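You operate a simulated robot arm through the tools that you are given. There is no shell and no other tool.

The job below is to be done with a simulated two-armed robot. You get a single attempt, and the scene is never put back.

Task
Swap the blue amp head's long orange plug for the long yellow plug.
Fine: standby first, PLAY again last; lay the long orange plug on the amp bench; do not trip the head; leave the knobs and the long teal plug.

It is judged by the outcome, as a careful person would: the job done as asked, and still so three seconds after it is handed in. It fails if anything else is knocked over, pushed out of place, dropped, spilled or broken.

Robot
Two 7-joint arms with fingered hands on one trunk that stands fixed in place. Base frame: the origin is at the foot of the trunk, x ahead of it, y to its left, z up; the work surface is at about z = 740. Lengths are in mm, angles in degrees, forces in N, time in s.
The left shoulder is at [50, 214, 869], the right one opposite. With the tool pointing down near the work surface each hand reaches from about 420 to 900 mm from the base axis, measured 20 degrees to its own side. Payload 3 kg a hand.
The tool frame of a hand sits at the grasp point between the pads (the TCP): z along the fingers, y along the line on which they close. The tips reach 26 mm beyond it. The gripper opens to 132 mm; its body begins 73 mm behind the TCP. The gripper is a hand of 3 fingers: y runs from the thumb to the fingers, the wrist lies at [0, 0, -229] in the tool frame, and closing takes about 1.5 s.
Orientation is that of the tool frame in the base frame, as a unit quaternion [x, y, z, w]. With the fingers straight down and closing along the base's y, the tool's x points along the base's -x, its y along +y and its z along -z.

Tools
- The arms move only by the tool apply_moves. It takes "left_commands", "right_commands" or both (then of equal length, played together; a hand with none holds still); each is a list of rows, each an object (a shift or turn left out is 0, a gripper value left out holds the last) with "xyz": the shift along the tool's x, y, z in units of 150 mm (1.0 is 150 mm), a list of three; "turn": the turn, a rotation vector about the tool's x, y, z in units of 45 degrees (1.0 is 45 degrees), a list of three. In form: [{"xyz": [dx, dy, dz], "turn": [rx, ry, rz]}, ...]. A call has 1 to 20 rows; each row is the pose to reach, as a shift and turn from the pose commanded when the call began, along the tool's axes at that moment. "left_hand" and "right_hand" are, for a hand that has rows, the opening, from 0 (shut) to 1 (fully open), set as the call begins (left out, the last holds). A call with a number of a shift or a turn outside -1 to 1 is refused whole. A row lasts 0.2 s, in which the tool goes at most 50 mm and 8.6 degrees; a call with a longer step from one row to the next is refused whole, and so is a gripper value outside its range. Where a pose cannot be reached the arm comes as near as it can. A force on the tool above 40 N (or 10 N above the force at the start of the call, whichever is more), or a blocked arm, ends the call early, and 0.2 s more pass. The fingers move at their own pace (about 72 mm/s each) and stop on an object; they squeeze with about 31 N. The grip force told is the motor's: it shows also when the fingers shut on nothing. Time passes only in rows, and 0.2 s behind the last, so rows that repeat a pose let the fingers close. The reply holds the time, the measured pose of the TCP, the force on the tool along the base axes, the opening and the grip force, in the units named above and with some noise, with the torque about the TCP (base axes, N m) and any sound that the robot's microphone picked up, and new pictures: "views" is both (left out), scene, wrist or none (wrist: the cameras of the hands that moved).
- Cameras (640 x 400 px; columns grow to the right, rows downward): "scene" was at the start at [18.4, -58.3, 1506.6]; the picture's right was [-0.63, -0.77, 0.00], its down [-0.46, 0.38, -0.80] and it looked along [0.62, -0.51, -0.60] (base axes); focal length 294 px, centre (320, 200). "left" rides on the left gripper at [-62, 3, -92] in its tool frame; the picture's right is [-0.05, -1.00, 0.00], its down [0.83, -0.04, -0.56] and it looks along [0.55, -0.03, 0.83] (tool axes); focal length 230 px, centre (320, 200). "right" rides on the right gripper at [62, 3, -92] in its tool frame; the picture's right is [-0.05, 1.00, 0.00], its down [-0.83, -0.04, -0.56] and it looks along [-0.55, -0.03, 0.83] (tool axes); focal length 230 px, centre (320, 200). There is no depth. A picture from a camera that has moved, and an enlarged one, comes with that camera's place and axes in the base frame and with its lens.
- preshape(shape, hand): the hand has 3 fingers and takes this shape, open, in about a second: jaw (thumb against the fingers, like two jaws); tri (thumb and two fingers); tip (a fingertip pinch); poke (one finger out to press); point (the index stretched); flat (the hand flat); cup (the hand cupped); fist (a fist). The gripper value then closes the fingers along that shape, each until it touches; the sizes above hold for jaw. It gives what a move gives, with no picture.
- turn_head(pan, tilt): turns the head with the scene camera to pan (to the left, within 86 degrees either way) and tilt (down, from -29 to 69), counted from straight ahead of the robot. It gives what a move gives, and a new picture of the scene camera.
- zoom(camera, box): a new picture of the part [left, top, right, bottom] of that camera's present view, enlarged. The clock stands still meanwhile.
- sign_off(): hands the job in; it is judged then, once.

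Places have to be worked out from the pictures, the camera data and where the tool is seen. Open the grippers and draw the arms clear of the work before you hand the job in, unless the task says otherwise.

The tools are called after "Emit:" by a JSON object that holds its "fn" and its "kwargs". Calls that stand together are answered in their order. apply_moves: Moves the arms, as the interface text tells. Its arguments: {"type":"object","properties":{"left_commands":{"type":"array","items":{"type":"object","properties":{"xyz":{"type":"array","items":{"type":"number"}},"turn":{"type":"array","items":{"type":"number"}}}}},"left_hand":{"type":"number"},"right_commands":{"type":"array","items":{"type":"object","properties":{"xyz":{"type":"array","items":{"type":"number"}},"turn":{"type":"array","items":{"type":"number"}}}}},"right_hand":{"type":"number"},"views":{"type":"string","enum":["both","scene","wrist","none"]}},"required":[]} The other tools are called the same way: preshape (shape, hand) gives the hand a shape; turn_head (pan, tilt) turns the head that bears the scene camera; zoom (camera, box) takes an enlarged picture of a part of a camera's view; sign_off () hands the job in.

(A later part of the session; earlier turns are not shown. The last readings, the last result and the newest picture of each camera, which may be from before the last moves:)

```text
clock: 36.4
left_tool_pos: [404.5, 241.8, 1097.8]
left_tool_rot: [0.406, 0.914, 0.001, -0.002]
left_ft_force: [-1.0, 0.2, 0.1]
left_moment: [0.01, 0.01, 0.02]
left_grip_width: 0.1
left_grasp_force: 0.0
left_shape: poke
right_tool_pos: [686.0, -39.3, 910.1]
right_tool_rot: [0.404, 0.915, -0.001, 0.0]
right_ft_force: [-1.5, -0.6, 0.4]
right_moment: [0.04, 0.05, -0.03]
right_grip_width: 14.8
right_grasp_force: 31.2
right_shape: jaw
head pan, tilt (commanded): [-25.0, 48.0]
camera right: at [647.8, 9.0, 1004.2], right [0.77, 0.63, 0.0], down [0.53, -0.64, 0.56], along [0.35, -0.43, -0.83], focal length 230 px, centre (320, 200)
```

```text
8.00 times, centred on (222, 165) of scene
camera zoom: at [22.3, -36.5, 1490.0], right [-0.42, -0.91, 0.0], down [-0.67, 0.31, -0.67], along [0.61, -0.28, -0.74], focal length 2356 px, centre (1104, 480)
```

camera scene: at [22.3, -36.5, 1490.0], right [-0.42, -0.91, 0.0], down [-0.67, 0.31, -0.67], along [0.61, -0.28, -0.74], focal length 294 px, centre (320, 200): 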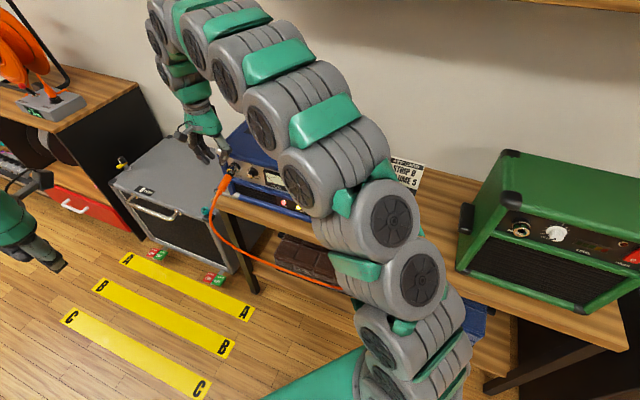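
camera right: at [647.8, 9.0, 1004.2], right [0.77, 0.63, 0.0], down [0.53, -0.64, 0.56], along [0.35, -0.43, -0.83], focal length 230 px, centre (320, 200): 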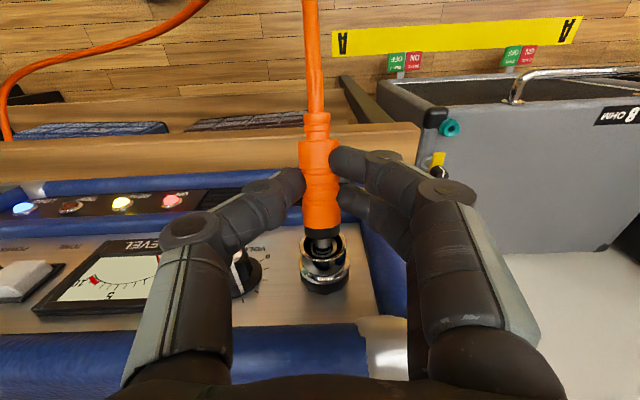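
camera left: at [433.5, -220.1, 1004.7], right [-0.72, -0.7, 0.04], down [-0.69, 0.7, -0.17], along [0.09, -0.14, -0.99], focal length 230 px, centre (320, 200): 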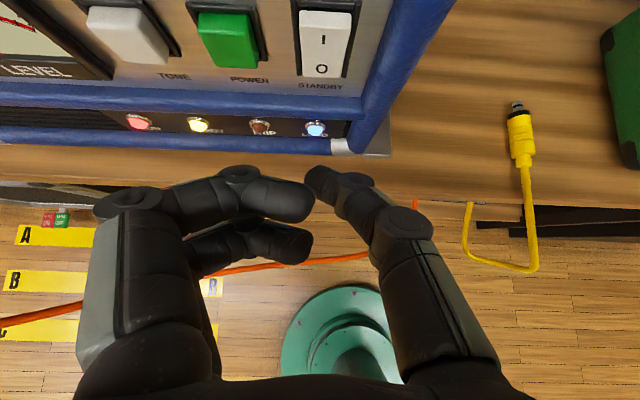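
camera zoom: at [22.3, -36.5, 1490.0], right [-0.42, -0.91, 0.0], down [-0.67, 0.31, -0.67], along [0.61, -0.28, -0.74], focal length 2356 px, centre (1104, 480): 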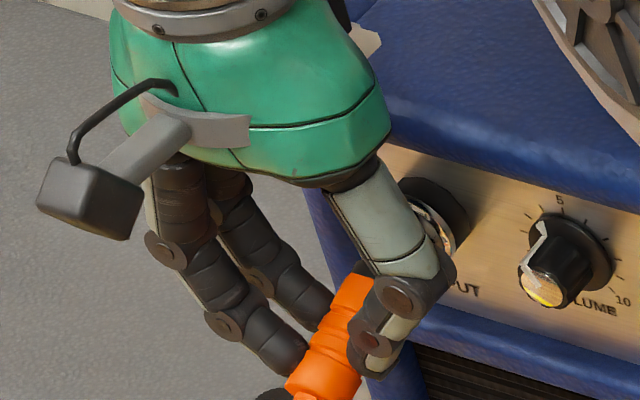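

The grip is firmer (15 mm) but still a little above the barrel's middle. I reopen slightly, lower another 6 mm and close once more for a secure equatorial grip.

Emit:
{"fn": "apply_moves", "kwargs": {"right_commands": [{"xyz": [0, 0, 0]}, {"xyz": [0, 0, 0]}, {"xyz": [0, 0, 0]}, {"xyz": [0, -0.006, 0.02]}, {"xyz": [0, -0.006, 0.04]}, {"xyz": [0, -0.006, 0.04]}], "right_hand": 0.4, "views": "none"}}

Emit:
{"fn": "apply_moves", "kwargs": {"right_commands": [{"xyz": [0, 0, 0]}, {"xyz": [0, 0, 0]}, {"xyz": [0, 0, 0]}, {"xyz": [0, 0, 0]}, {"xyz": [0, 0, 0]}, {"xyz": [0, 0, 0]}], "right_hand": 0.0, "views": "wrist"}}

Emit:
{"fn": "zoom", "kwargs": {"camera": "right", "box": [200, 110, 440, 260]}}

Emit:
{"fn": "zoom", "kwargs": {"camera": "scene", "box": [182, 140, 262, 190]}}

```text
clock: 37.8
left_tool_pos: [403.9, 242.5, 1098.2]
left_tool_rot: [0.406, 0.914, 0.002, -0.002]
left_ft_force: [-0.3, -0.7, 0.3]
left_moment: [0.01, -0.02, 0.0]
left_grip_width: 0.1
left_grasp_force: 0.0
left_shape: poke
right_tool_pos: [684.4, -37.8, 905.7]
right_tool_rot: [0.405, 0.914, -0.001, 0.0]
right_ft_force: [-0.3, 1.1, -0.1]
right_moment: [0.01, -0.01, 0.0]
right_grip_width: 52.1
right_grasp_force: 0.1
right_shape: jaw
head pan, tilt (commanded): [-25.0, 48.0]
```

```text
clock: 39.2
left_tool_pos: [404.4, 241.7, 1097.2]
left_tool_rot: [0.407, 0.913, 0.0, -0.002]
left_ft_force: [0.1, 0.5, -0.6]
left_moment: [-0.01, -0.02, -0.04]
left_grip_width: 0.0
left_grasp_force: 0.0
left_shape: poke
right_tool_pos: [685.4, -38.8, 905.2]
right_tool_rot: [0.404, 0.915, 0.0, -0.001]
right_ft_force: [-1.5, 0.2, -0.2]
right_moment: [-0.01, 0.03, 0.0]
right_grip_width: 16.5
right_grasp_force: 30.8
right_shape: jaw
head pan, tilt (commanded): [-25.0, 48.0]
camera right: at [646.5, 9.1, 999.0], right [0.77, 0.63, 0.0], down [0.53, -0.64, 0.56], along [0.35, -0.43, -0.83], focal length 230 px, centre (320, 200)
```

right: 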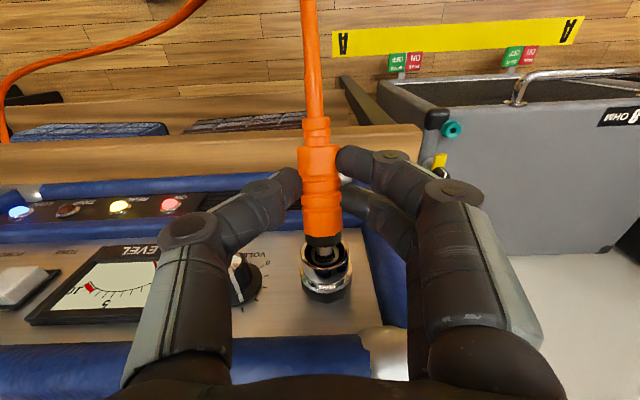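

```text
2.67 times, centred on (320, 185) of right
camera zoom: at [646.5, 9.1, 999.0], right [0.77, 0.63, 0.0], down [0.53, -0.64, 0.56], along [0.35, -0.43, -0.83], focal length 614 px, centre (320, 240)
```

zoom: 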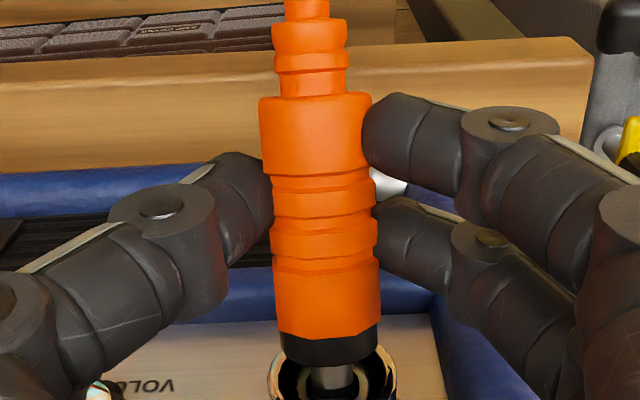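

```text
8.00 times, centred on (222, 165) of scene
camera zoom: at [22.3, -36.5, 1490.0], right [-0.42, -0.91, 0.0], down [-0.67, 0.31, -0.67], along [0.61, -0.28, -0.74], focal length 2356 px, centre (1104, 480)
```

zoom: 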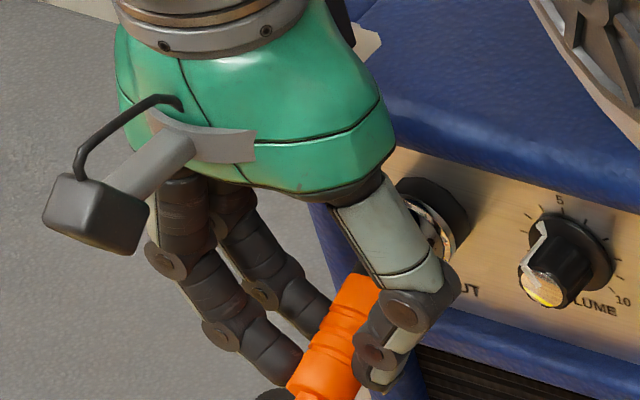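

Now the tips bear on the barrel's sides at its middle, with hardly any side force (the plug droops slightly at the tail). I pull it straight out of the jack along the bench normal, gently.

Emit:
{"fn": "apply_moves", "kwargs": {"right_commands": [{"xyz": [0.03, 0, 0]}, {"xyz": [0.06, 0, 0]}, {"xyz": [0.1, 0, 0]}, {"xyz": [0.15, 0, 0]}, {"xyz": [0.22, 0, 0]}, {"xyz": [0.3, 0, 0]}], "right_hand": 0.0, "views": "both"}}

Emit:
{"fn": "zoom", "kwargs": {"camera": "right", "box": [200, 110, 440, 260]}}

Emit:
{"fn": "zoom", "kwargs": {"camera": "scene", "box": [174, 140, 270, 200]}}

```text
clock: 40.6
left_tool_pos: [402.7, 243.2, 1096.9]
left_tool_rot: [0.405, 0.914, 0.001, -0.001]
left_ft_force: [0.2, 0.0, 0.6]
left_moment: [-0.02, -0.02, -0.03]
left_grip_width: 0.0
left_grasp_force: 0.1
left_shape: poke
right_tool_pos: [655.0, -3.4, 907.3]
right_tool_rot: [0.404, 0.915, 0.0, 0.0]
right_ft_force: [-0.1, -0.1, -0.8]
right_moment: [0.03, -0.02, 0.01]
right_grip_width: 16.6
right_grasp_force: 30.7
right_shape: jaw
head pan, tilt (commanded): [-25.0, 48.0]
camera scene: at [22.3, -36.5, 1490.0], right [-0.42, -0.91, 0.0], down [-0.67, 0.31, -0.67], along [0.61, -0.28, -0.74], focal length 294 px, centre (320, 200)
camera right: at [616.8, 43.1, 1000.6], right [0.77, 0.63, 0.0], down [0.53, -0.64, 0.56], along [0.35, -0.43, -0.83], focal length 230 px, centre (320, 200)
```

scene: 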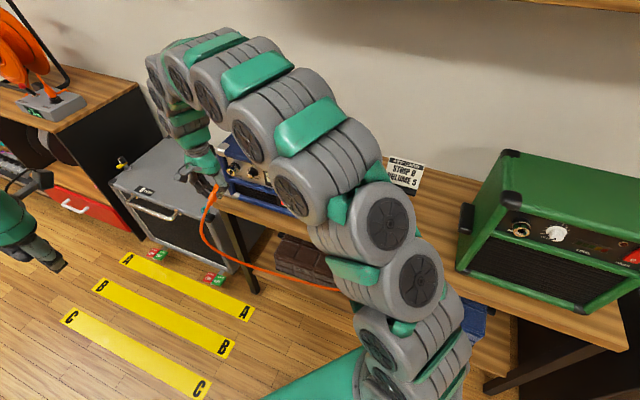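
right: 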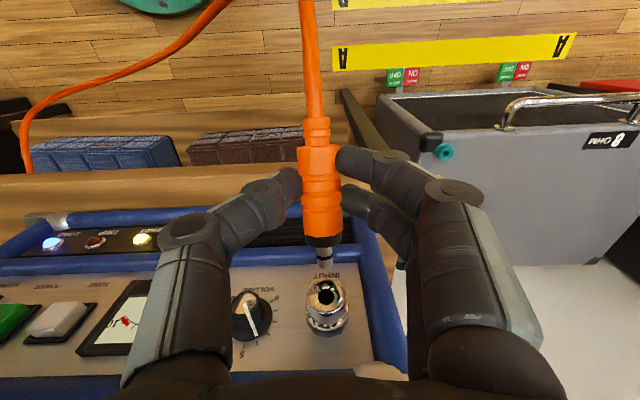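

```text
2.67 times, centred on (320, 185) of right
camera zoom: at [616.8, 43.1, 1000.6], right [0.77, 0.63, 0.0], down [0.53, -0.64, 0.56], along [0.35, -0.43, -0.83], focal length 614 px, centre (320, 240)
```

zoom: 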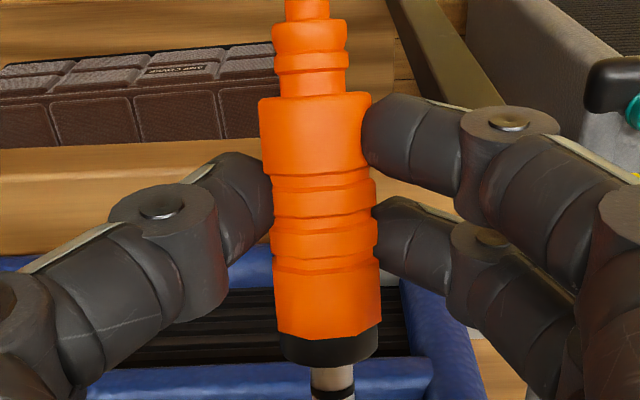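

```text
6.67 times, centred on (222, 170) of scene
camera zoom: at [22.3, -36.5, 1490.0], right [-0.42, -0.91, 0.0], down [-0.67, 0.31, -0.67], along [0.61, -0.28, -0.74], focal length 1964 px, centre (973, 400)
```

zoom: 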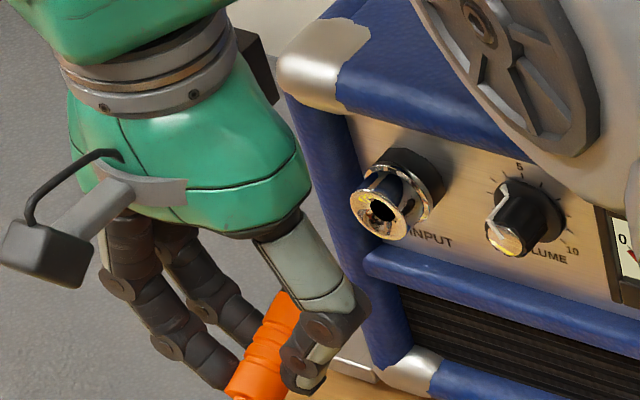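

The orange plug is out, held firmly, and the bare jack is visible. I zoom on the jack now to fix its exact position for the later insertion.

Emit:
{"fn": "zoom", "kwargs": {"camera": "right", "box": [280, 240, 376, 300]}}

Emit:
{"fn": "zoom", "kwargs": {"camera": "right", "box": [276, 270, 372, 340]}}

Emit:
{"fn": "zoom", "kwargs": {"camera": "scene", "box": [214, 150, 262, 180]}}

```text
6.67 times, centred on (328, 270) of right
camera zoom: at [616.8, 43.1, 1000.6], right [0.77, 0.63, 0.0], down [0.53, -0.64, 0.56], along [0.35, -0.43, -0.83], focal length 1534 px, centre (267, -267)
```

zoom: 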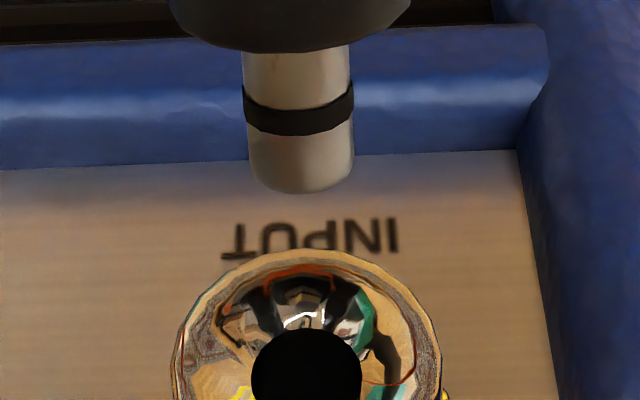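

```text
5.71 times, centred on (324, 305) of right
camera zoom: at [616.8, 43.1, 1000.6], right [0.77, 0.63, 0.0], down [0.53, -0.64, 0.56], along [0.35, -0.43, -0.83], focal length 1315 px, centre (297, -400)
```

zoom: 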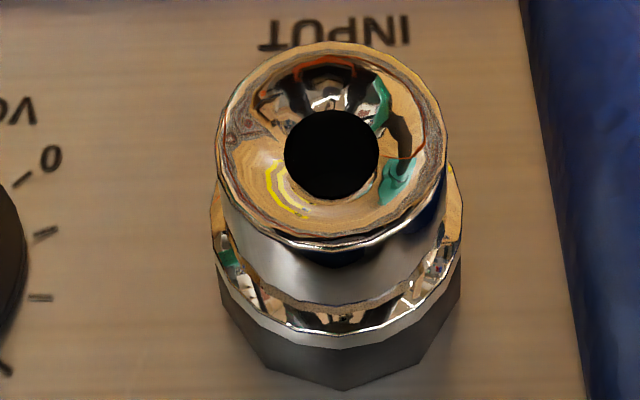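

```text
13.33 times, centred on (238, 165) of scene
camera zoom: at [22.3, -36.5, 1490.0], right [-0.42, -0.91, 0.0], down [-0.67, 0.31, -0.67], along [0.61, -0.28, -0.74], focal length 3927 px, centre (1413, 667)
```

zoom: 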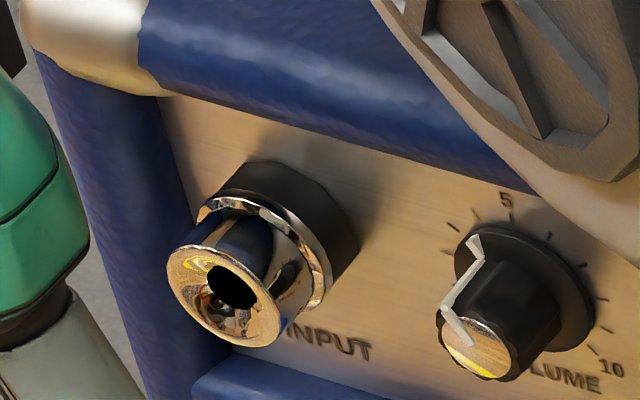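

The jack's funnel rim is centred near a≈483, b≈534, z≈899. Now I raise the orange plug and carry it in front of the amp toward the free gap on the bench between the two amps.

Emit:
{"fn": "apply_moves", "kwargs": {"right_commands": [{"xyz": [0, 0, -0.2]}, {"xyz": [0.05, 0, -0.4]}, {"xyz": [0.1, 0, -0.6]}, {"xyz": [0.1, -0.2, -0.6]}, {"xyz": [0.1, -0.4, -0.6]}, {"xyz": [0.1, -0.6, -0.6]}, {"xyz": [0.1, -0.8, -0.6]}, {"xyz": [0.1, -1.0, -0.6]}], "right_hand": 0.0, "views": "both"}}

```text
clock: 42.4
left_tool_pos: [404.1, 242.9, 1098.0]
left_tool_rot: [0.406, 0.914, 0.0, -0.002]
left_ft_force: [-0.6, -0.5, 0.0]
left_moment: [-0.01, -0.04, 0.01]
left_grip_width: 0.0
left_grasp_force: 0.0
left_shape: poke
right_tool_pos: [535.3, -94.7, 996.7]
right_tool_rot: [0.404, 0.915, 0.001, 0.001]
right_ft_force: [-0.4, 0.4, -0.7]
right_moment: [0.02, 0.03, 0.0]
right_grip_width: 16.2
right_grasp_force: 31.0
right_shape: jaw
head pan, tilt (commanded): [-25.0, 48.0]
camera scene: at [22.3, -36.5, 1490.0], right [-0.42, -0.91, 0.0], down [-0.67, 0.31, -0.67], along [0.61, -0.28, -0.74], focal length 294 px, centre (320, 200)
camera right: at [497.9, -47.3, 1090.0], right [0.77, 0.63, 0.0], down [0.53, -0.64, 0.56], along [0.35, -0.43, -0.83], focal length 230 px, centre (320, 200)
```

scene: 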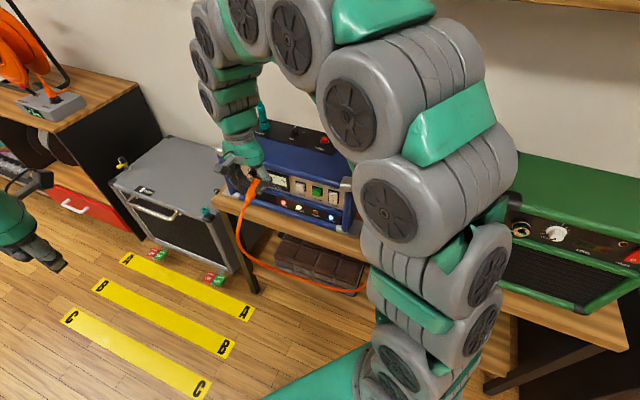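
right: 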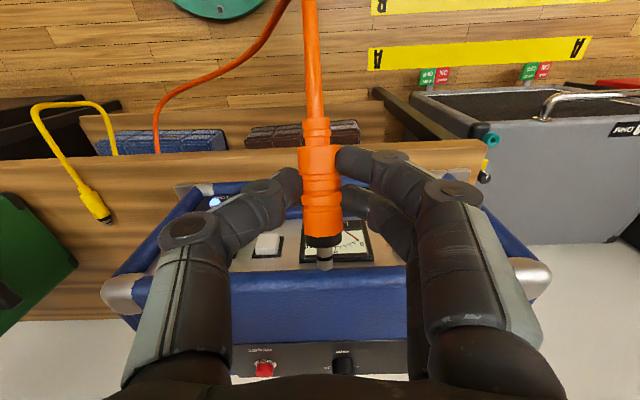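

The plug is steady in the grip. I continue along the bench to the gap (a≈0), keeping clear in front of the amp.

Emit:
{"fn": "apply_moves", "kwargs": {"right_commands": [{"xyz": [0, -0.25, 0]}, {"xyz": [0, -0.5, 0]}, {"xyz": [0, -0.75, 0]}, {"xyz": [0, -1.0, 0]}], "right_hand": 0.0, "views": "none"}}

Emit:
{"fn": "apply_moves", "kwargs": {"right_commands": [{"xyz": [0, -0.25, 0]}, {"xyz": [0, -0.5, 0]}, {"xyz": [0, -0.75, 0]}, {"xyz": [-0.1, -1.0, 0]}, {"xyz": [-0.3, -1.0, 0]}], "right_hand": 0.0, "views": "both"}}

```text
clock: 43.4
left_tool_pos: [404.8, 242.2, 1098.4]
left_tool_rot: [0.406, 0.914, 0.001, -0.001]
left_ft_force: [-0.3, 1.3, -0.3]
left_moment: [-0.01, -0.01, 0.01]
left_grip_width: 0.0
left_grasp_force: 0.0
left_shape: poke
right_tool_pos: [426.4, -197.9, 996.9]
right_tool_rot: [0.405, 0.914, 0.001, -0.001]
right_ft_force: [-0.1, 0.5, -1.3]
right_moment: [0.03, -0.01, -0.03]
right_grip_width: 16.4
right_grasp_force: 31.1
right_shape: jaw
head pan, tilt (commanded): [-25.0, 48.0]
```

```text
clock: 44.6
left_tool_pos: [404.8, 241.4, 1097.8]
left_tool_rot: [0.406, 0.914, 0.001, -0.002]
left_ft_force: [0.0, -0.4, 0.6]
left_moment: [0.02, 0.02, -0.01]
left_grip_width: 0.0
left_grasp_force: 0.0
left_shape: poke
right_tool_pos: [342.1, -331.1, 1001.0]
right_tool_rot: [0.405, 0.914, 0.0, 0.001]
right_ft_force: [0.5, 0.2, -0.5]
right_moment: [0.0, 0.0, -0.01]
right_grip_width: 16.0
right_grasp_force: 30.8
right_shape: jaw
head pan, tilt (commanded): [-25.0, 48.0]
camera scene: at [22.4, -36.6, 1490.0], right [-0.42, -0.91, 0.0], down [-0.67, 0.31, -0.67], along [0.61, -0.28, -0.74], focal length 294 px, centre (320, 200)
camera right: at [304.1, -284.1, 1094.6], right [0.77, 0.63, 0.0], down [0.53, -0.64, 0.56], along [0.35, -0.43, -0.83], focal length 230 px, centre (320, 200)
```

scene: 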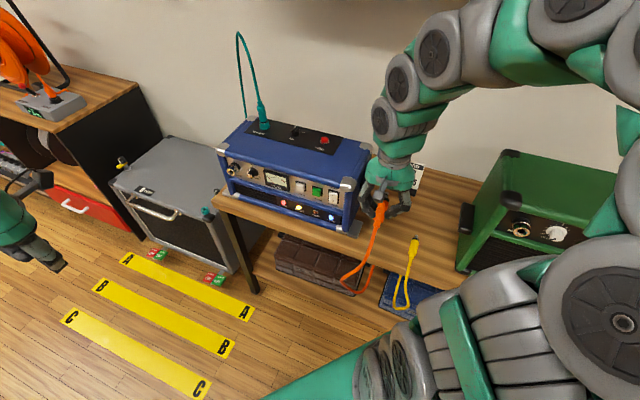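
right: 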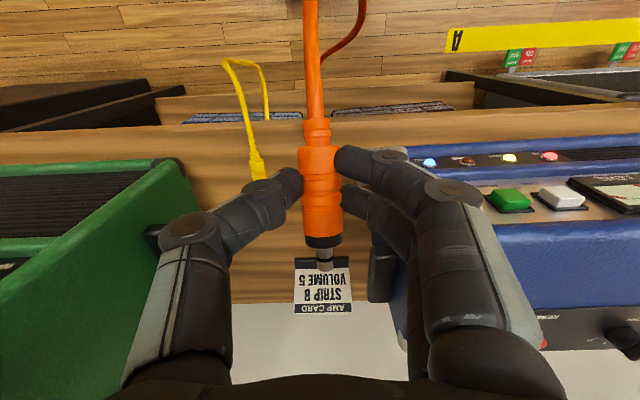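

The hand is beside the blue amp's right end at a≈31. I move over the free bench area (a≈0, b≈580), lowering to z≈850 and tilting the hand 20 degrees to bring the drooping plug level.

Emit:
{"fn": "apply_moves", "kwargs": {"right_commands": [{"xyz": [-0.17, -0.06, 0.1], "turn": [0, 0.09, 0]}, {"xyz": [-0.34, -0.12, 0.25], "turn": [0, 0.18, 0]}, {"xyz": [-0.5, -0.18, 0.45], "turn": [0, 0.27, 0]}, {"xyz": [-0.62, -0.21, 0.68], "turn": [0, 0.36, 0]}, {"xyz": [-0.7, -0.21, 0.9], "turn": [0, 0.444, 0]}], "right_hand": 0.0, "views": "both"}}

Emit:
{"fn": "zoom", "kwargs": {"camera": "scene", "box": [340, 170, 468, 250]}}

```text
clock: 45.8
left_tool_pos: [406.2, 241.8, 1098.4]
left_tool_rot: [0.406, 0.914, 0.001, -0.001]
left_ft_force: [-0.3, -0.6, 0.4]
left_moment: [0.01, -0.03, -0.01]
left_grip_width: 0.2
left_grasp_force: 0.0
left_shape: poke
right_tool_pos: [392.3, -430.7, 856.6]
right_tool_rot: [0.399, 0.9, 0.071, -0.16]
right_ft_force: [-0.6, 0.5, -0.8]
right_moment: [0.0, 0.0, -0.02]
right_grip_width: 16.3
right_grasp_force: 31.3
right_shape: jaw
head pan, tilt (commanded): [-25.0, 48.0]
camera scene: at [22.4, -36.6, 1490.0], right [-0.42, -0.91, 0.0], down [-0.67, 0.31, -0.67], along [0.61, -0.28, -0.74], focal length 294 px, centre (320, 200)
camera right: at [377.7, -409.2, 965.9], right [0.77, 0.64, -0.02], down [0.62, -0.75, 0.24], along [0.14, -0.19, -0.97], focal length 230 px, centre (320, 200)
```

scene: 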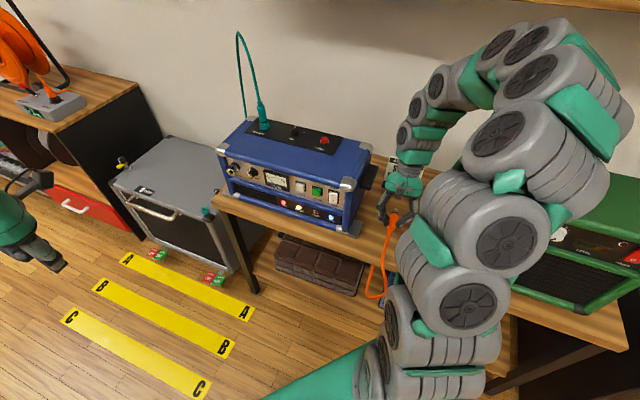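
right: 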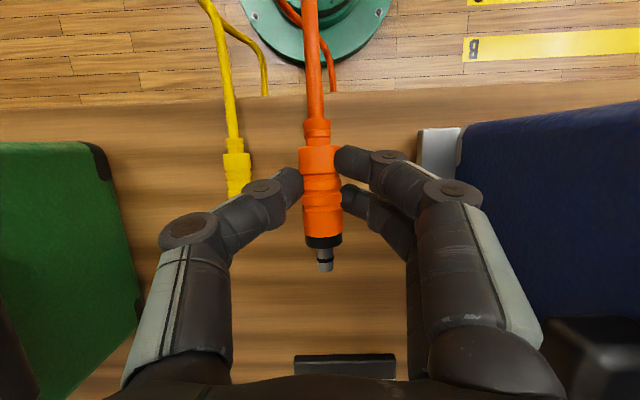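

```text
5.00 times, centred on (404, 210) of scene
camera zoom: at [22.4, -36.6, 1490.0], right [-0.42, -0.91, 0.0], down [-0.67, 0.31, -0.67], along [0.61, -0.28, -0.74], focal length 1473 px, centre (-100, 150)
```

zoom: 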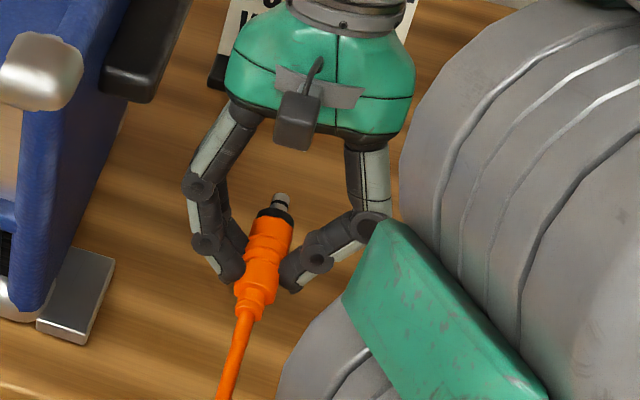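

The plug is level now above the free bench area at a≈1, b≈583. I lower straight down to about 8 mm above contact.

Emit:
{"fn": "apply_moves", "kwargs": {"right_commands": [{"xyz": [-0.06, 0, 0.165]}, {"xyz": [-0.12, 0, 0.33]}, {"xyz": [-0.165, 0, 0.45]}, {"xyz": [-0.193, 0, 0.525]}], "right_hand": 0.0, "views": "both"}}

Emit:
{"fn": "zoom", "kwargs": {"camera": "scene", "box": [340, 190, 436, 250]}}

Emit:
{"fn": "zoom", "kwargs": {"camera": "right", "box": [200, 110, 440, 260]}}

```text
clock: 46.8
left_tool_pos: [404.9, 241.7, 1097.3]
left_tool_rot: [0.405, 0.914, 0.001, -0.001]
left_ft_force: [0.4, 0.2, -0.1]
left_moment: [-0.01, 0.01, 0.0]
left_grip_width: 0.1
left_grasp_force: 0.1
left_shape: poke
right_tool_pos: [391.1, -430.5, 778.3]
right_tool_rot: [0.398, 0.901, 0.07, -0.159]
right_ft_force: [0.1, 0.3, -0.4]
right_moment: [0.03, 0.02, 0.02]
right_grip_width: 15.9
right_grasp_force: 30.8
right_shape: jaw
head pan, tilt (commanded): [-25.0, 48.0]
camera scene: at [22.3, -36.5, 1490.0], right [-0.42, -0.91, 0.0], down [-0.67, 0.31, -0.67], along [0.61, -0.28, -0.74], focal length 294 px, centre (320, 200)
camera right: at [377.1, -409.5, 886.4], right [0.77, 0.64, -0.02], down [0.62, -0.75, 0.24], along [0.14, -0.19, -0.97], focal length 230 px, centre (320, 200)
```

scene: 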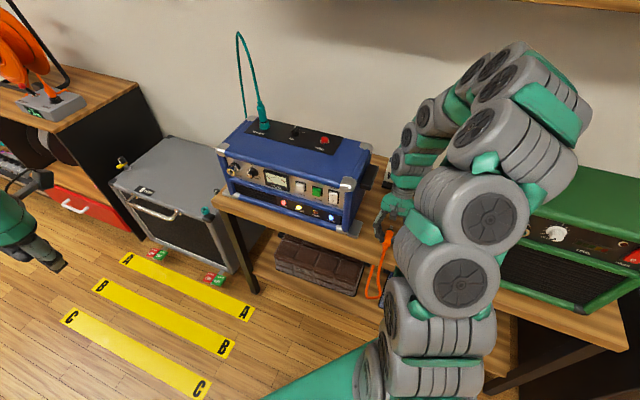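
right: 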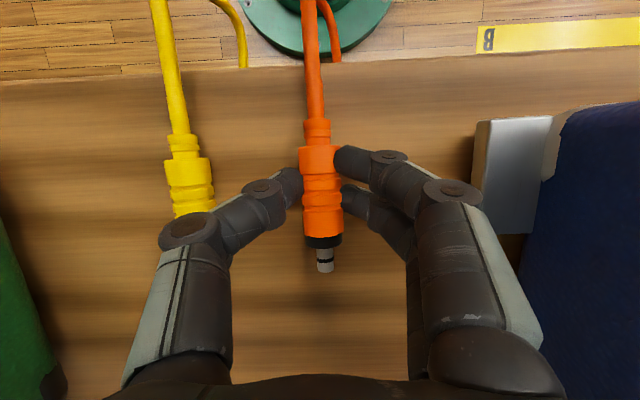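

```text
6.67 times, centred on (388, 220) of scene
camera zoom: at [22.3, -36.5, 1490.0], right [-0.42, -0.91, 0.0], down [-0.67, 0.31, -0.67], along [0.61, -0.28, -0.74], focal length 1964 px, centre (-133, 67)
```

zoom: 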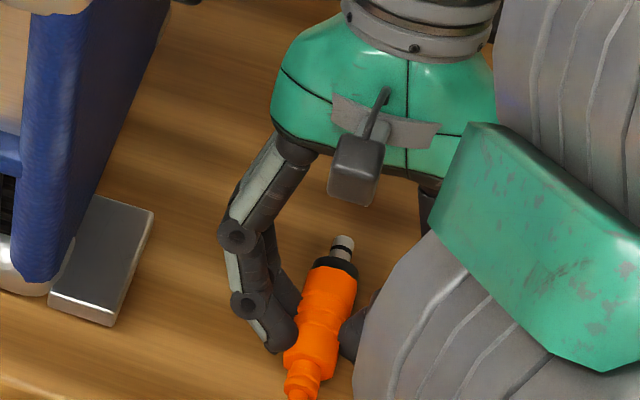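

```text
2.67 times, centred on (320, 185) of right
camera zoom: at [377.1, -409.5, 886.4], right [0.77, 0.64, -0.02], down [0.62, -0.75, 0.24], along [0.14, -0.19, -0.97], focal length 614 px, centre (320, 240)
```

zoom: 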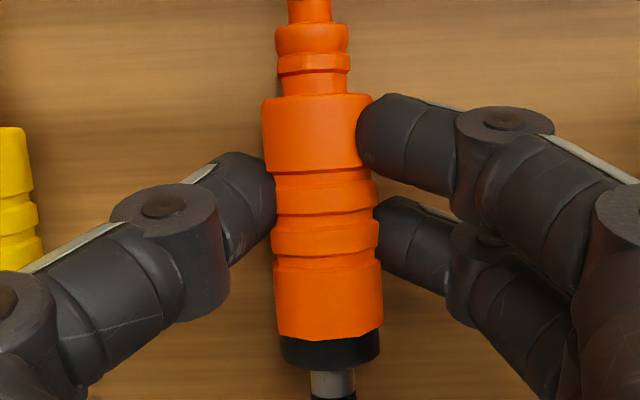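

About 13 mm to go. I lower another 10 mm in small steps and watch the contact force.

Emit:
{"fn": "apply_moves", "kwargs": {"right_commands": [{"xyz": [-0.0138, 0, 0.0375]}, {"xyz": [-0.0184, 0, 0.05]}, {"xyz": [-0.023, 0, 0.0625]}], "right_hand": 0.0, "views": "none"}}

Emit:
{"fn": "apply_moves", "kwargs": {"right_commands": [{"xyz": [-0.0023, 0, 0.0063]}, {"xyz": [-0.0046, 0, 0.0125]}], "right_hand": 0.0, "views": "wrist"}}

```text
clock: 47.6
left_tool_pos: [404.5, 242.5, 1098.6]
left_tool_rot: [0.406, 0.914, 0.001, -0.001]
left_ft_force: [-0.6, 0.8, -0.4]
left_moment: [-0.02, -0.02, 0.01]
left_grip_width: 0.5
left_grasp_force: 0.1
left_shape: poke
right_tool_pos: [390.8, -429.5, 770.6]
right_tool_rot: [0.399, 0.901, 0.071, -0.157]
right_ft_force: [-2.0, 1.3, 26.6]
right_moment: [0.34, -0.02, 0.14]
right_grip_width: 17.8
right_grasp_force: 31.1
right_shape: jaw
head pan, tilt (commanded): [-25.0, 48.0]
stopped in row 3 (right hand): the force on the tool passed its limit at 43 N (the readings are from after the stop); the commanded pose is now the measured one
```

```text
clock: 48.0
left_tool_pos: [404.1, 241.4, 1098.4]
left_tool_rot: [0.406, 0.914, 0.001, -0.003]
left_ft_force: [0.5, -1.1, -0.2]
left_moment: [0.0, -0.03, 0.01]
left_grip_width: 0.5
left_grasp_force: 0.1
left_shape: poke
right_tool_pos: [391.0, -430.3, 769.8]
right_tool_rot: [0.399, 0.901, 0.072, -0.156]
right_ft_force: [-2.6, 1.6, 26.4]
right_moment: [0.31, 0.02, 0.15]
right_grip_width: 18.2
right_grasp_force: 31.4
right_shape: jaw
head pan, tilt (commanded): [-25.0, 48.0]
stopped in row 1 (right hand): the force on the tool passed its limit at 43 N (the readings are from after the stop); the commanded pose is now the measured one
camera right: at [376.3, -408.4, 877.7], right [0.77, 0.64, -0.01], down [0.62, -0.75, 0.24], along [0.14, -0.2, -0.97], focal length 230 px, centre (320, 200)
```

right: 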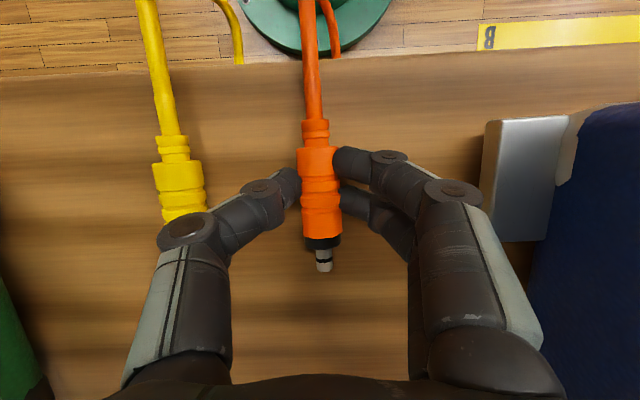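

It is in contact with the bench now (26 N). I ease up by about 2 mm so the plug just rests, then read the force.

Emit:
{"fn": "apply_moves", "kwargs": {"right_commands": [{"xyz": [0.0023, 0, -0.0063]}, {"xyz": [0.0046, 0, -0.0125]}], "right_hand": 0.0, "views": "wrist"}}

Emit:
{"fn": "zoom", "kwargs": {"camera": "right", "box": [200, 110, 440, 260]}}

Emit:
{"fn": "zoom", "kwargs": {"camera": "scene", "box": [340, 190, 436, 250]}}

```text
clock: 48.6
left_tool_pos: [404.5, 242.0, 1098.3]
left_tool_rot: [0.406, 0.914, 0.0, -0.001]
left_ft_force: [0.6, 1.0, 0.9]
left_moment: [0.0, -0.01, 0.04]
left_grip_width: 0.0
left_grasp_force: 0.0
left_shape: poke
right_tool_pos: [391.6, -430.2, 769.4]
right_tool_rot: [0.399, 0.901, 0.071, -0.156]
right_ft_force: [0.1, 0.0, 5.2]
right_moment: [0.1, 0.02, -0.01]
right_grip_width: 17.5
right_grasp_force: 30.6
right_shape: jaw
head pan, tilt (commanded): [-25.0, 48.0]
camera right: at [376.1, -408.9, 878.7], right [0.77, 0.64, -0.02], down [0.62, -0.75, 0.24], along [0.14, -0.2, -0.97], focal length 230 px, centre (320, 200)
```

right: 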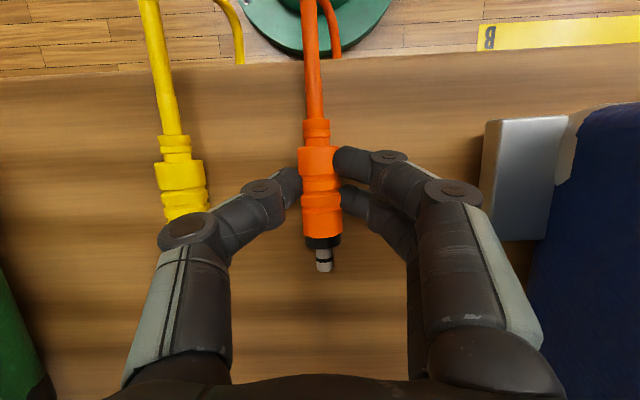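

```text
2.67 times, centred on (320, 185) of right
camera zoom: at [376.1, -408.9, 878.7], right [0.77, 0.64, -0.02], down [0.62, -0.75, 0.24], along [0.14, -0.2, -0.97], focal length 614 px, centre (320, 240)
```

zoom: 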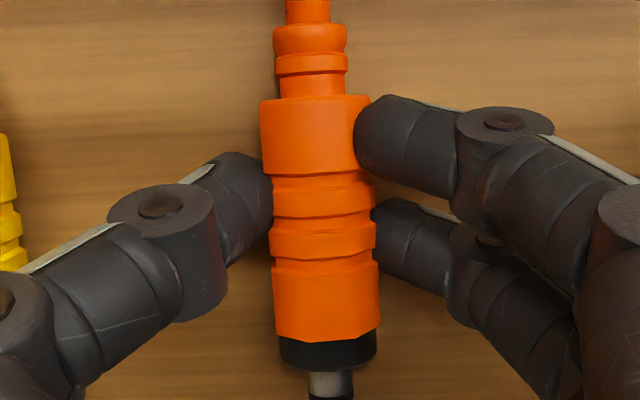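

```text
6.67 times, centred on (388, 220) of scene
camera zoom: at [22.3, -36.5, 1490.0], right [-0.42, -0.91, 0.0], down [-0.67, 0.31, -0.67], along [0.61, -0.28, -0.74], focal length 1964 px, centre (-133, 67)
```

zoom: 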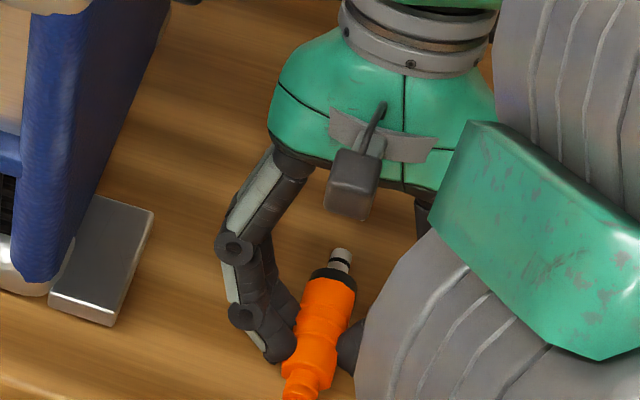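

Only 5 N remains, so the plug is resting on the bench. I open the fingers slightly and then lift straight up.

Emit:
{"fn": "apply_moves", "kwargs": {"right_commands": [{"xyz": [0, 0, 0]}, {"xyz": [0, 0, 0]}, {"xyz": [0, 0, 0]}], "right_hand": 0.35, "views": "wrist"}}

Emit:
{"fn": "zoom", "kwargs": {"camera": "right", "box": [200, 110, 440, 260]}}

```text
clock: 49.4
left_tool_pos: [403.6, 241.1, 1099.2]
left_tool_rot: [0.406, 0.914, 0.0, 0.0]
left_ft_force: [0.2, 1.1, -0.7]
left_moment: [0.02, 0.01, 0.01]
left_grip_width: 0.0
left_grasp_force: 0.0
left_shape: poke
right_tool_pos: [391.3, -429.9, 770.2]
right_tool_rot: [0.399, 0.901, 0.072, -0.157]
right_ft_force: [-0.2, -0.5, 1.6]
right_moment: [0.03, -0.04, 0.02]
right_grip_width: 45.0
right_grasp_force: 0.1
right_shape: jaw
head pan, tilt (commanded): [-25.0, 48.0]
camera right: at [376.1, -408.9, 878.9], right [0.77, 0.64, -0.02], down [0.62, -0.75, 0.24], along [0.14, -0.2, -0.97], focal length 230 px, centre (320, 200)
```

right: 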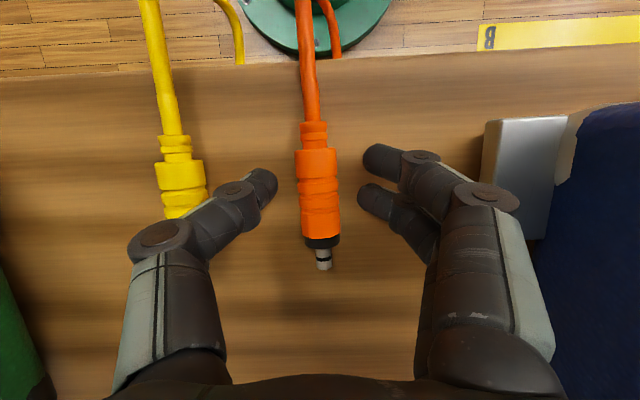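

```text
2.67 times, centred on (320, 185) of right
camera zoom: at [376.1, -408.9, 878.9], right [0.77, 0.64, -0.02], down [0.62, -0.75, 0.24], along [0.14, -0.2, -0.97], focal length 614 px, centre (320, 240)
```

zoom: 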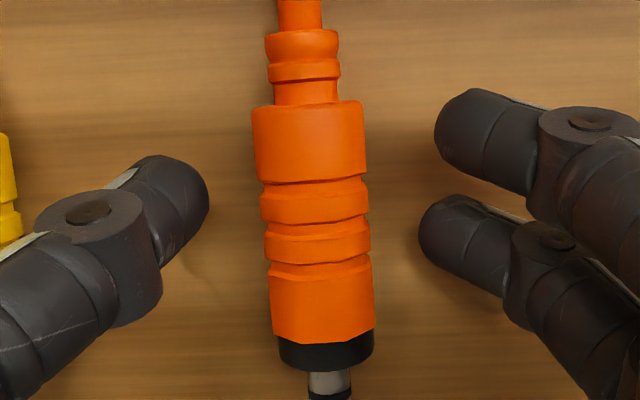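

The orange plug lies on the bench, released. I lift the hand straight up and clear before reorienting.

Emit:
{"fn": "apply_moves", "kwargs": {"right_commands": [{"xyz": [0.023, 0, -0.0625]}, {"xyz": [0.069, 0, -0.19]}, {"xyz": [0.138, 0, -0.375]}, {"xyz": [0.23, 0, -0.625]}], "right_hand": 0.35, "views": "both"}}

```text
clock: 50.4
left_tool_pos: [404.4, 242.5, 1098.4]
left_tool_rot: [0.406, 0.914, 0.001, -0.002]
left_ft_force: [1.0, 0.6, 0.0]
left_moment: [-0.01, -0.03, 0.0]
left_grip_width: 0.0
left_grasp_force: 0.1
left_shape: poke
right_tool_pos: [387.4, -429.9, 874.2]
right_tool_rot: [0.399, 0.901, 0.071, -0.157]
right_ft_force: [0.2, 0.5, -1.0]
right_moment: [-0.02, -0.01, -0.02]
right_grip_width: 45.9
right_grasp_force: 0.1
right_shape: jaw
head pan, tilt (commanded): [-25.0, 48.0]
camera scene: at [22.3, -36.4, 1490.0], right [-0.42, -0.91, 0.0], down [-0.67, 0.31, -0.67], along [0.61, -0.28, -0.74], focal length 294 px, centre (320, 200)
camera right: at [373.1, -408.7, 982.3], right [0.77, 0.64, -0.01], down [0.62, -0.75, 0.24], along [0.14, -0.2, -0.97], focal length 230 px, centre (320, 200)
```

scene: 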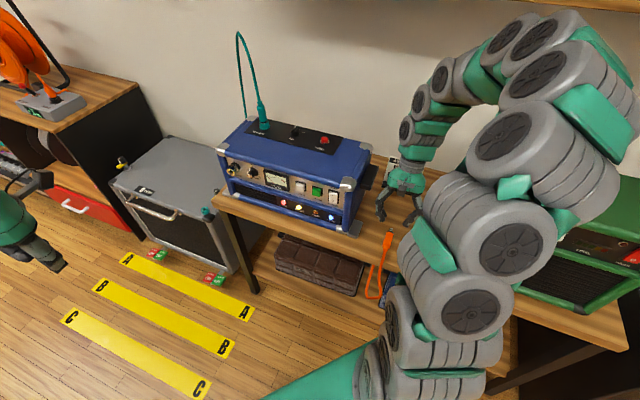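
right: 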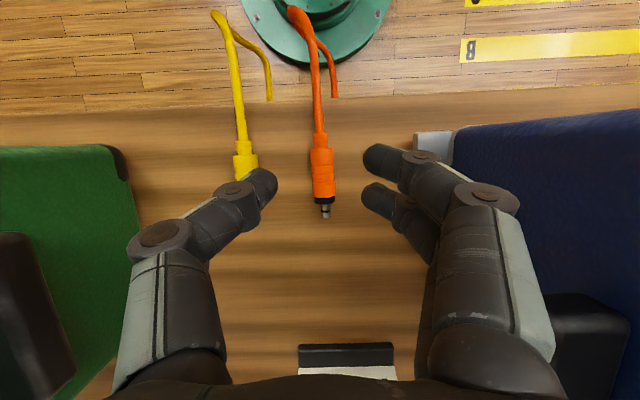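

The orange plug is safely on the bench at a≈-2. I move the hand over the yellow plug (a≈-76) and bring it back to vertical.

Emit:
{"fn": "apply_moves", "kwargs": {"right_commands": [{"xyz": [-0.006, -0.13, 0], "turn": [0, -0.11, 0]}, {"xyz": [-0.012, -0.25, 0], "turn": [0, -0.22, 0]}, {"xyz": [-0.018, -0.37, 0], "turn": [0, -0.33, 0]}, {"xyz": [-0.025, -0.495, -0.009], "turn": [0, -0.447, 0]}], "right_hand": 0.4, "views": "both"}}

Emit:
{"fn": "zoom", "kwargs": {"camera": "right", "box": [200, 90, 440, 240]}}

```text
clock: 51.4
left_tool_pos: [404.4, 241.7, 1098.0]
left_tool_rot: [0.407, 0.914, 0.0, -0.002]
left_ft_force: [0.4, 0.4, 0.5]
left_moment: [0.01, -0.05, 0.03]
left_grip_width: 0.0
left_grasp_force: 0.0
left_shape: poke
right_tool_pos: [337.8, -483.3, 870.5]
right_tool_rot: [0.404, 0.915, -0.001, 0.003]
right_ft_force: [0.0, -0.9, -0.4]
right_moment: [-0.01, -0.01, 0.03]
right_grip_width: 52.4
right_grasp_force: 0.0
right_shape: jaw
head pan, tilt (commanded): [-25.0, 48.0]
camera scene: at [22.3, -36.5, 1490.0], right [-0.42, -0.91, 0.0], down [-0.67, 0.31, -0.67], along [0.61, -0.28, -0.74], focal length 294 px, centre (320, 200)
camera right: at [298.9, -435.6, 962.8], right [0.77, 0.63, 0.0], down [0.52, -0.64, 0.56], along [0.36, -0.43, -0.83], focal length 230 px, centre (320, 200)
```

scene: 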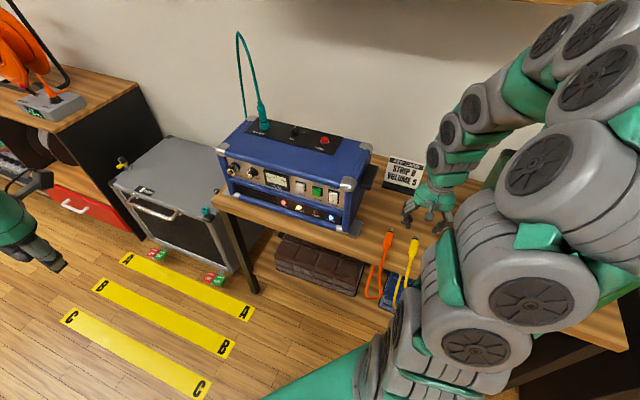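
right: 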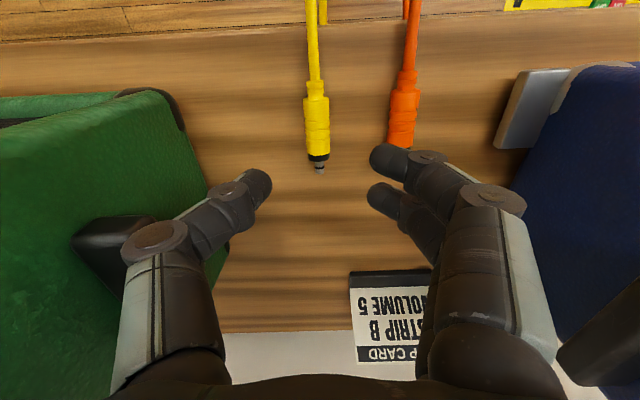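

```text
2.67 times, centred on (320, 165) of right
camera zoom: at [298.9, -435.6, 962.8], right [0.77, 0.63, 0.0], down [0.52, -0.64, 0.56], along [0.36, -0.43, -0.83], focal length 614 px, centre (320, 293)
```

zoom: 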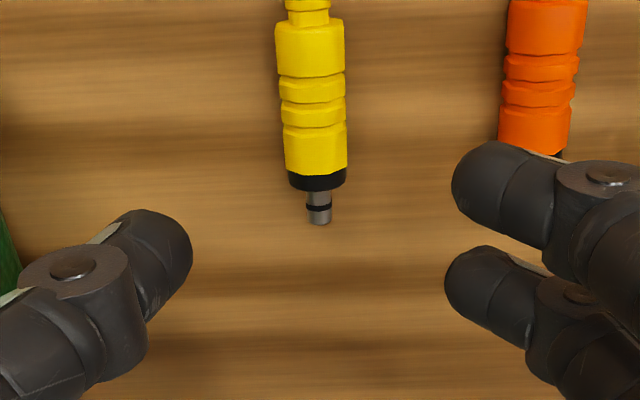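

The yellow barrel spans b≈558–606 on a≈-76, lying level on the bench (axis z≈752). I lower vertically around it, slowly near the bench.

Emit:
{"fn": "apply_moves", "kwargs": {"right_commands": [{"xyz": [0.02, -0.012, 0.25]}, {"xyz": [0.02, -0.012, 0.5]}, {"xyz": [0.02, -0.012, 0.6]}, {"xyz": [0.02, -0.012, 0.64]}, {"xyz": [0.02, -0.012, 0.66]}], "right_hand": 0.4, "views": "wrist"}}

Emit:
{"fn": "zoom", "kwargs": {"camera": "right", "box": [200, 110, 440, 260]}}

```text
clock: 52.6
left_tool_pos: [405.0, 241.6, 1097.7]
left_tool_rot: [0.405, 0.914, 0.001, -0.002]
left_ft_force: [0.6, -0.2, -0.3]
left_moment: [0.0, -0.01, 0.0]
left_grip_width: 0.1
left_grasp_force: 0.0
left_shape: poke
right_tool_pos: [334.5, -481.3, 769.3]
right_tool_rot: [0.405, 0.914, 0.0, 0.003]
right_ft_force: [0.2, -0.6, 0.6]
right_moment: [-0.01, 0.01, -0.02]
right_grip_width: 52.2
right_grasp_force: 0.1
right_shape: jaw
head pan, tilt (commanded): [-25.0, 48.0]
camera right: at [295.8, -433.8, 862.0], right [0.77, 0.63, 0.0], down [0.52, -0.64, 0.56], along [0.36, -0.43, -0.83], focal length 230 px, centre (320, 200)
```

right: 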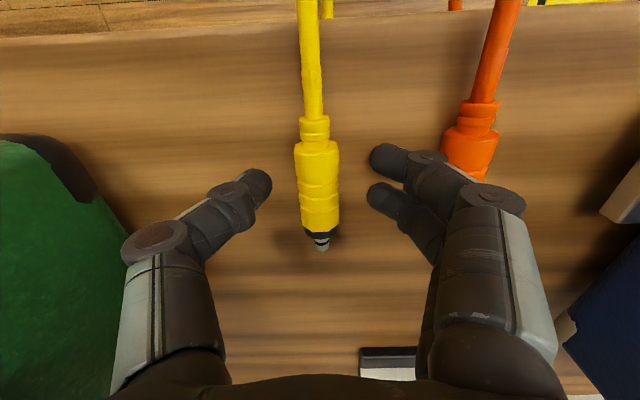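

```text
2.67 times, centred on (320, 185) of right
camera zoom: at [295.8, -433.8, 862.0], right [0.77, 0.63, 0.0], down [0.52, -0.64, 0.56], along [0.36, -0.43, -0.83], focal length 614 px, centre (320, 240)
```

zoom: 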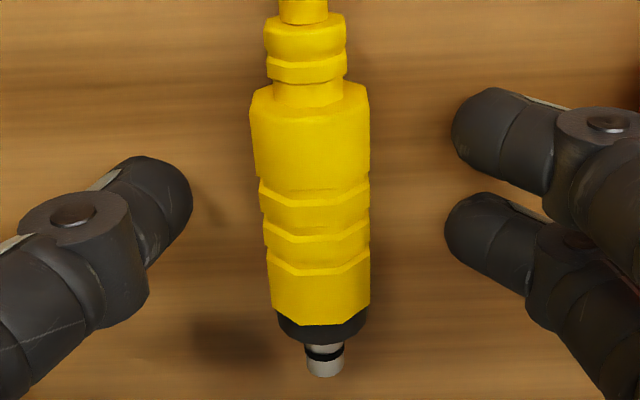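

The tips are at barrel height on both sides, just above the bench with no contact force. I close on the yellow barrel.

Emit:
{"fn": "apply_moves", "kwargs": {"right_commands": [{"xyz": [0, 0, 0]}, {"xyz": [0, 0, 0]}, {"xyz": [0, 0, 0]}, {"xyz": [0, 0, 0]}, {"xyz": [0, 0, 0]}, {"xyz": [0, 0, 0]}], "right_hand": 0.0, "views": "wrist"}}

Emit:
{"fn": "zoom", "kwargs": {"camera": "right", "box": [200, 110, 440, 260]}}

```text
clock: 54.0
left_tool_pos: [402.7, 242.2, 1097.5]
left_tool_rot: [0.406, 0.914, 0.0, -0.002]
left_ft_force: [0.3, -0.4, 0.1]
left_moment: [-0.03, -0.01, -0.01]
left_grip_width: 0.0
left_grasp_force: 0.1
left_shape: poke
right_tool_pos: [333.7, -481.1, 769.0]
right_tool_rot: [0.405, 0.915, -0.001, 0.002]
right_ft_force: [-0.5, 0.5, -0.4]
right_moment: [0.0, 0.01, 0.0]
right_grip_width: 16.4
right_grasp_force: 30.7
right_shape: jaw
head pan, tilt (commanded): [-25.0, 48.0]
camera right: at [295.9, -433.8, 862.2], right [0.77, 0.63, 0.0], down [0.52, -0.64, 0.56], along [0.36, -0.43, -0.83], focal length 230 px, centre (320, 200)
```

right: 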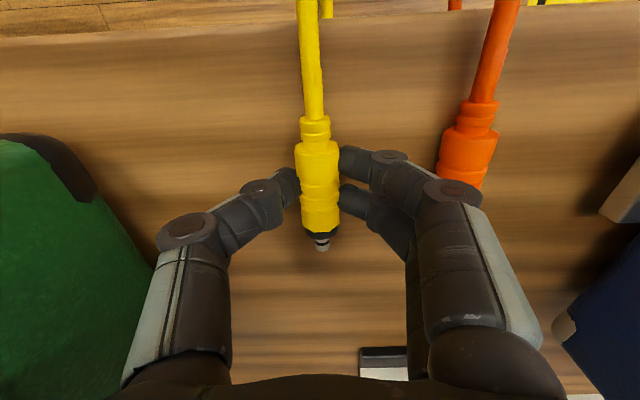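

```text
2.67 times, centred on (320, 185) of right
camera zoom: at [295.9, -433.8, 862.2], right [0.77, 0.63, 0.0], down [0.52, -0.64, 0.56], along [0.36, -0.43, -0.83], focal length 614 px, centre (320, 240)
```

zoom: 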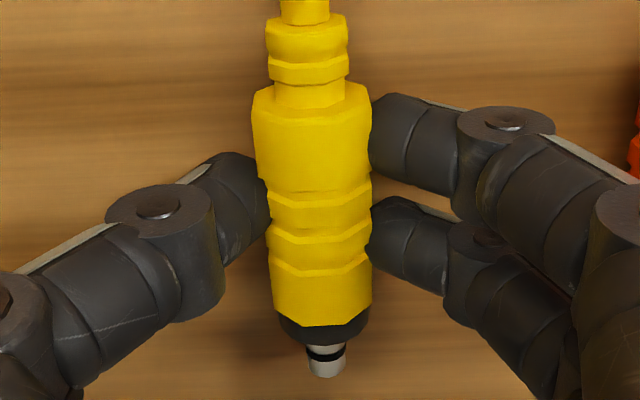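

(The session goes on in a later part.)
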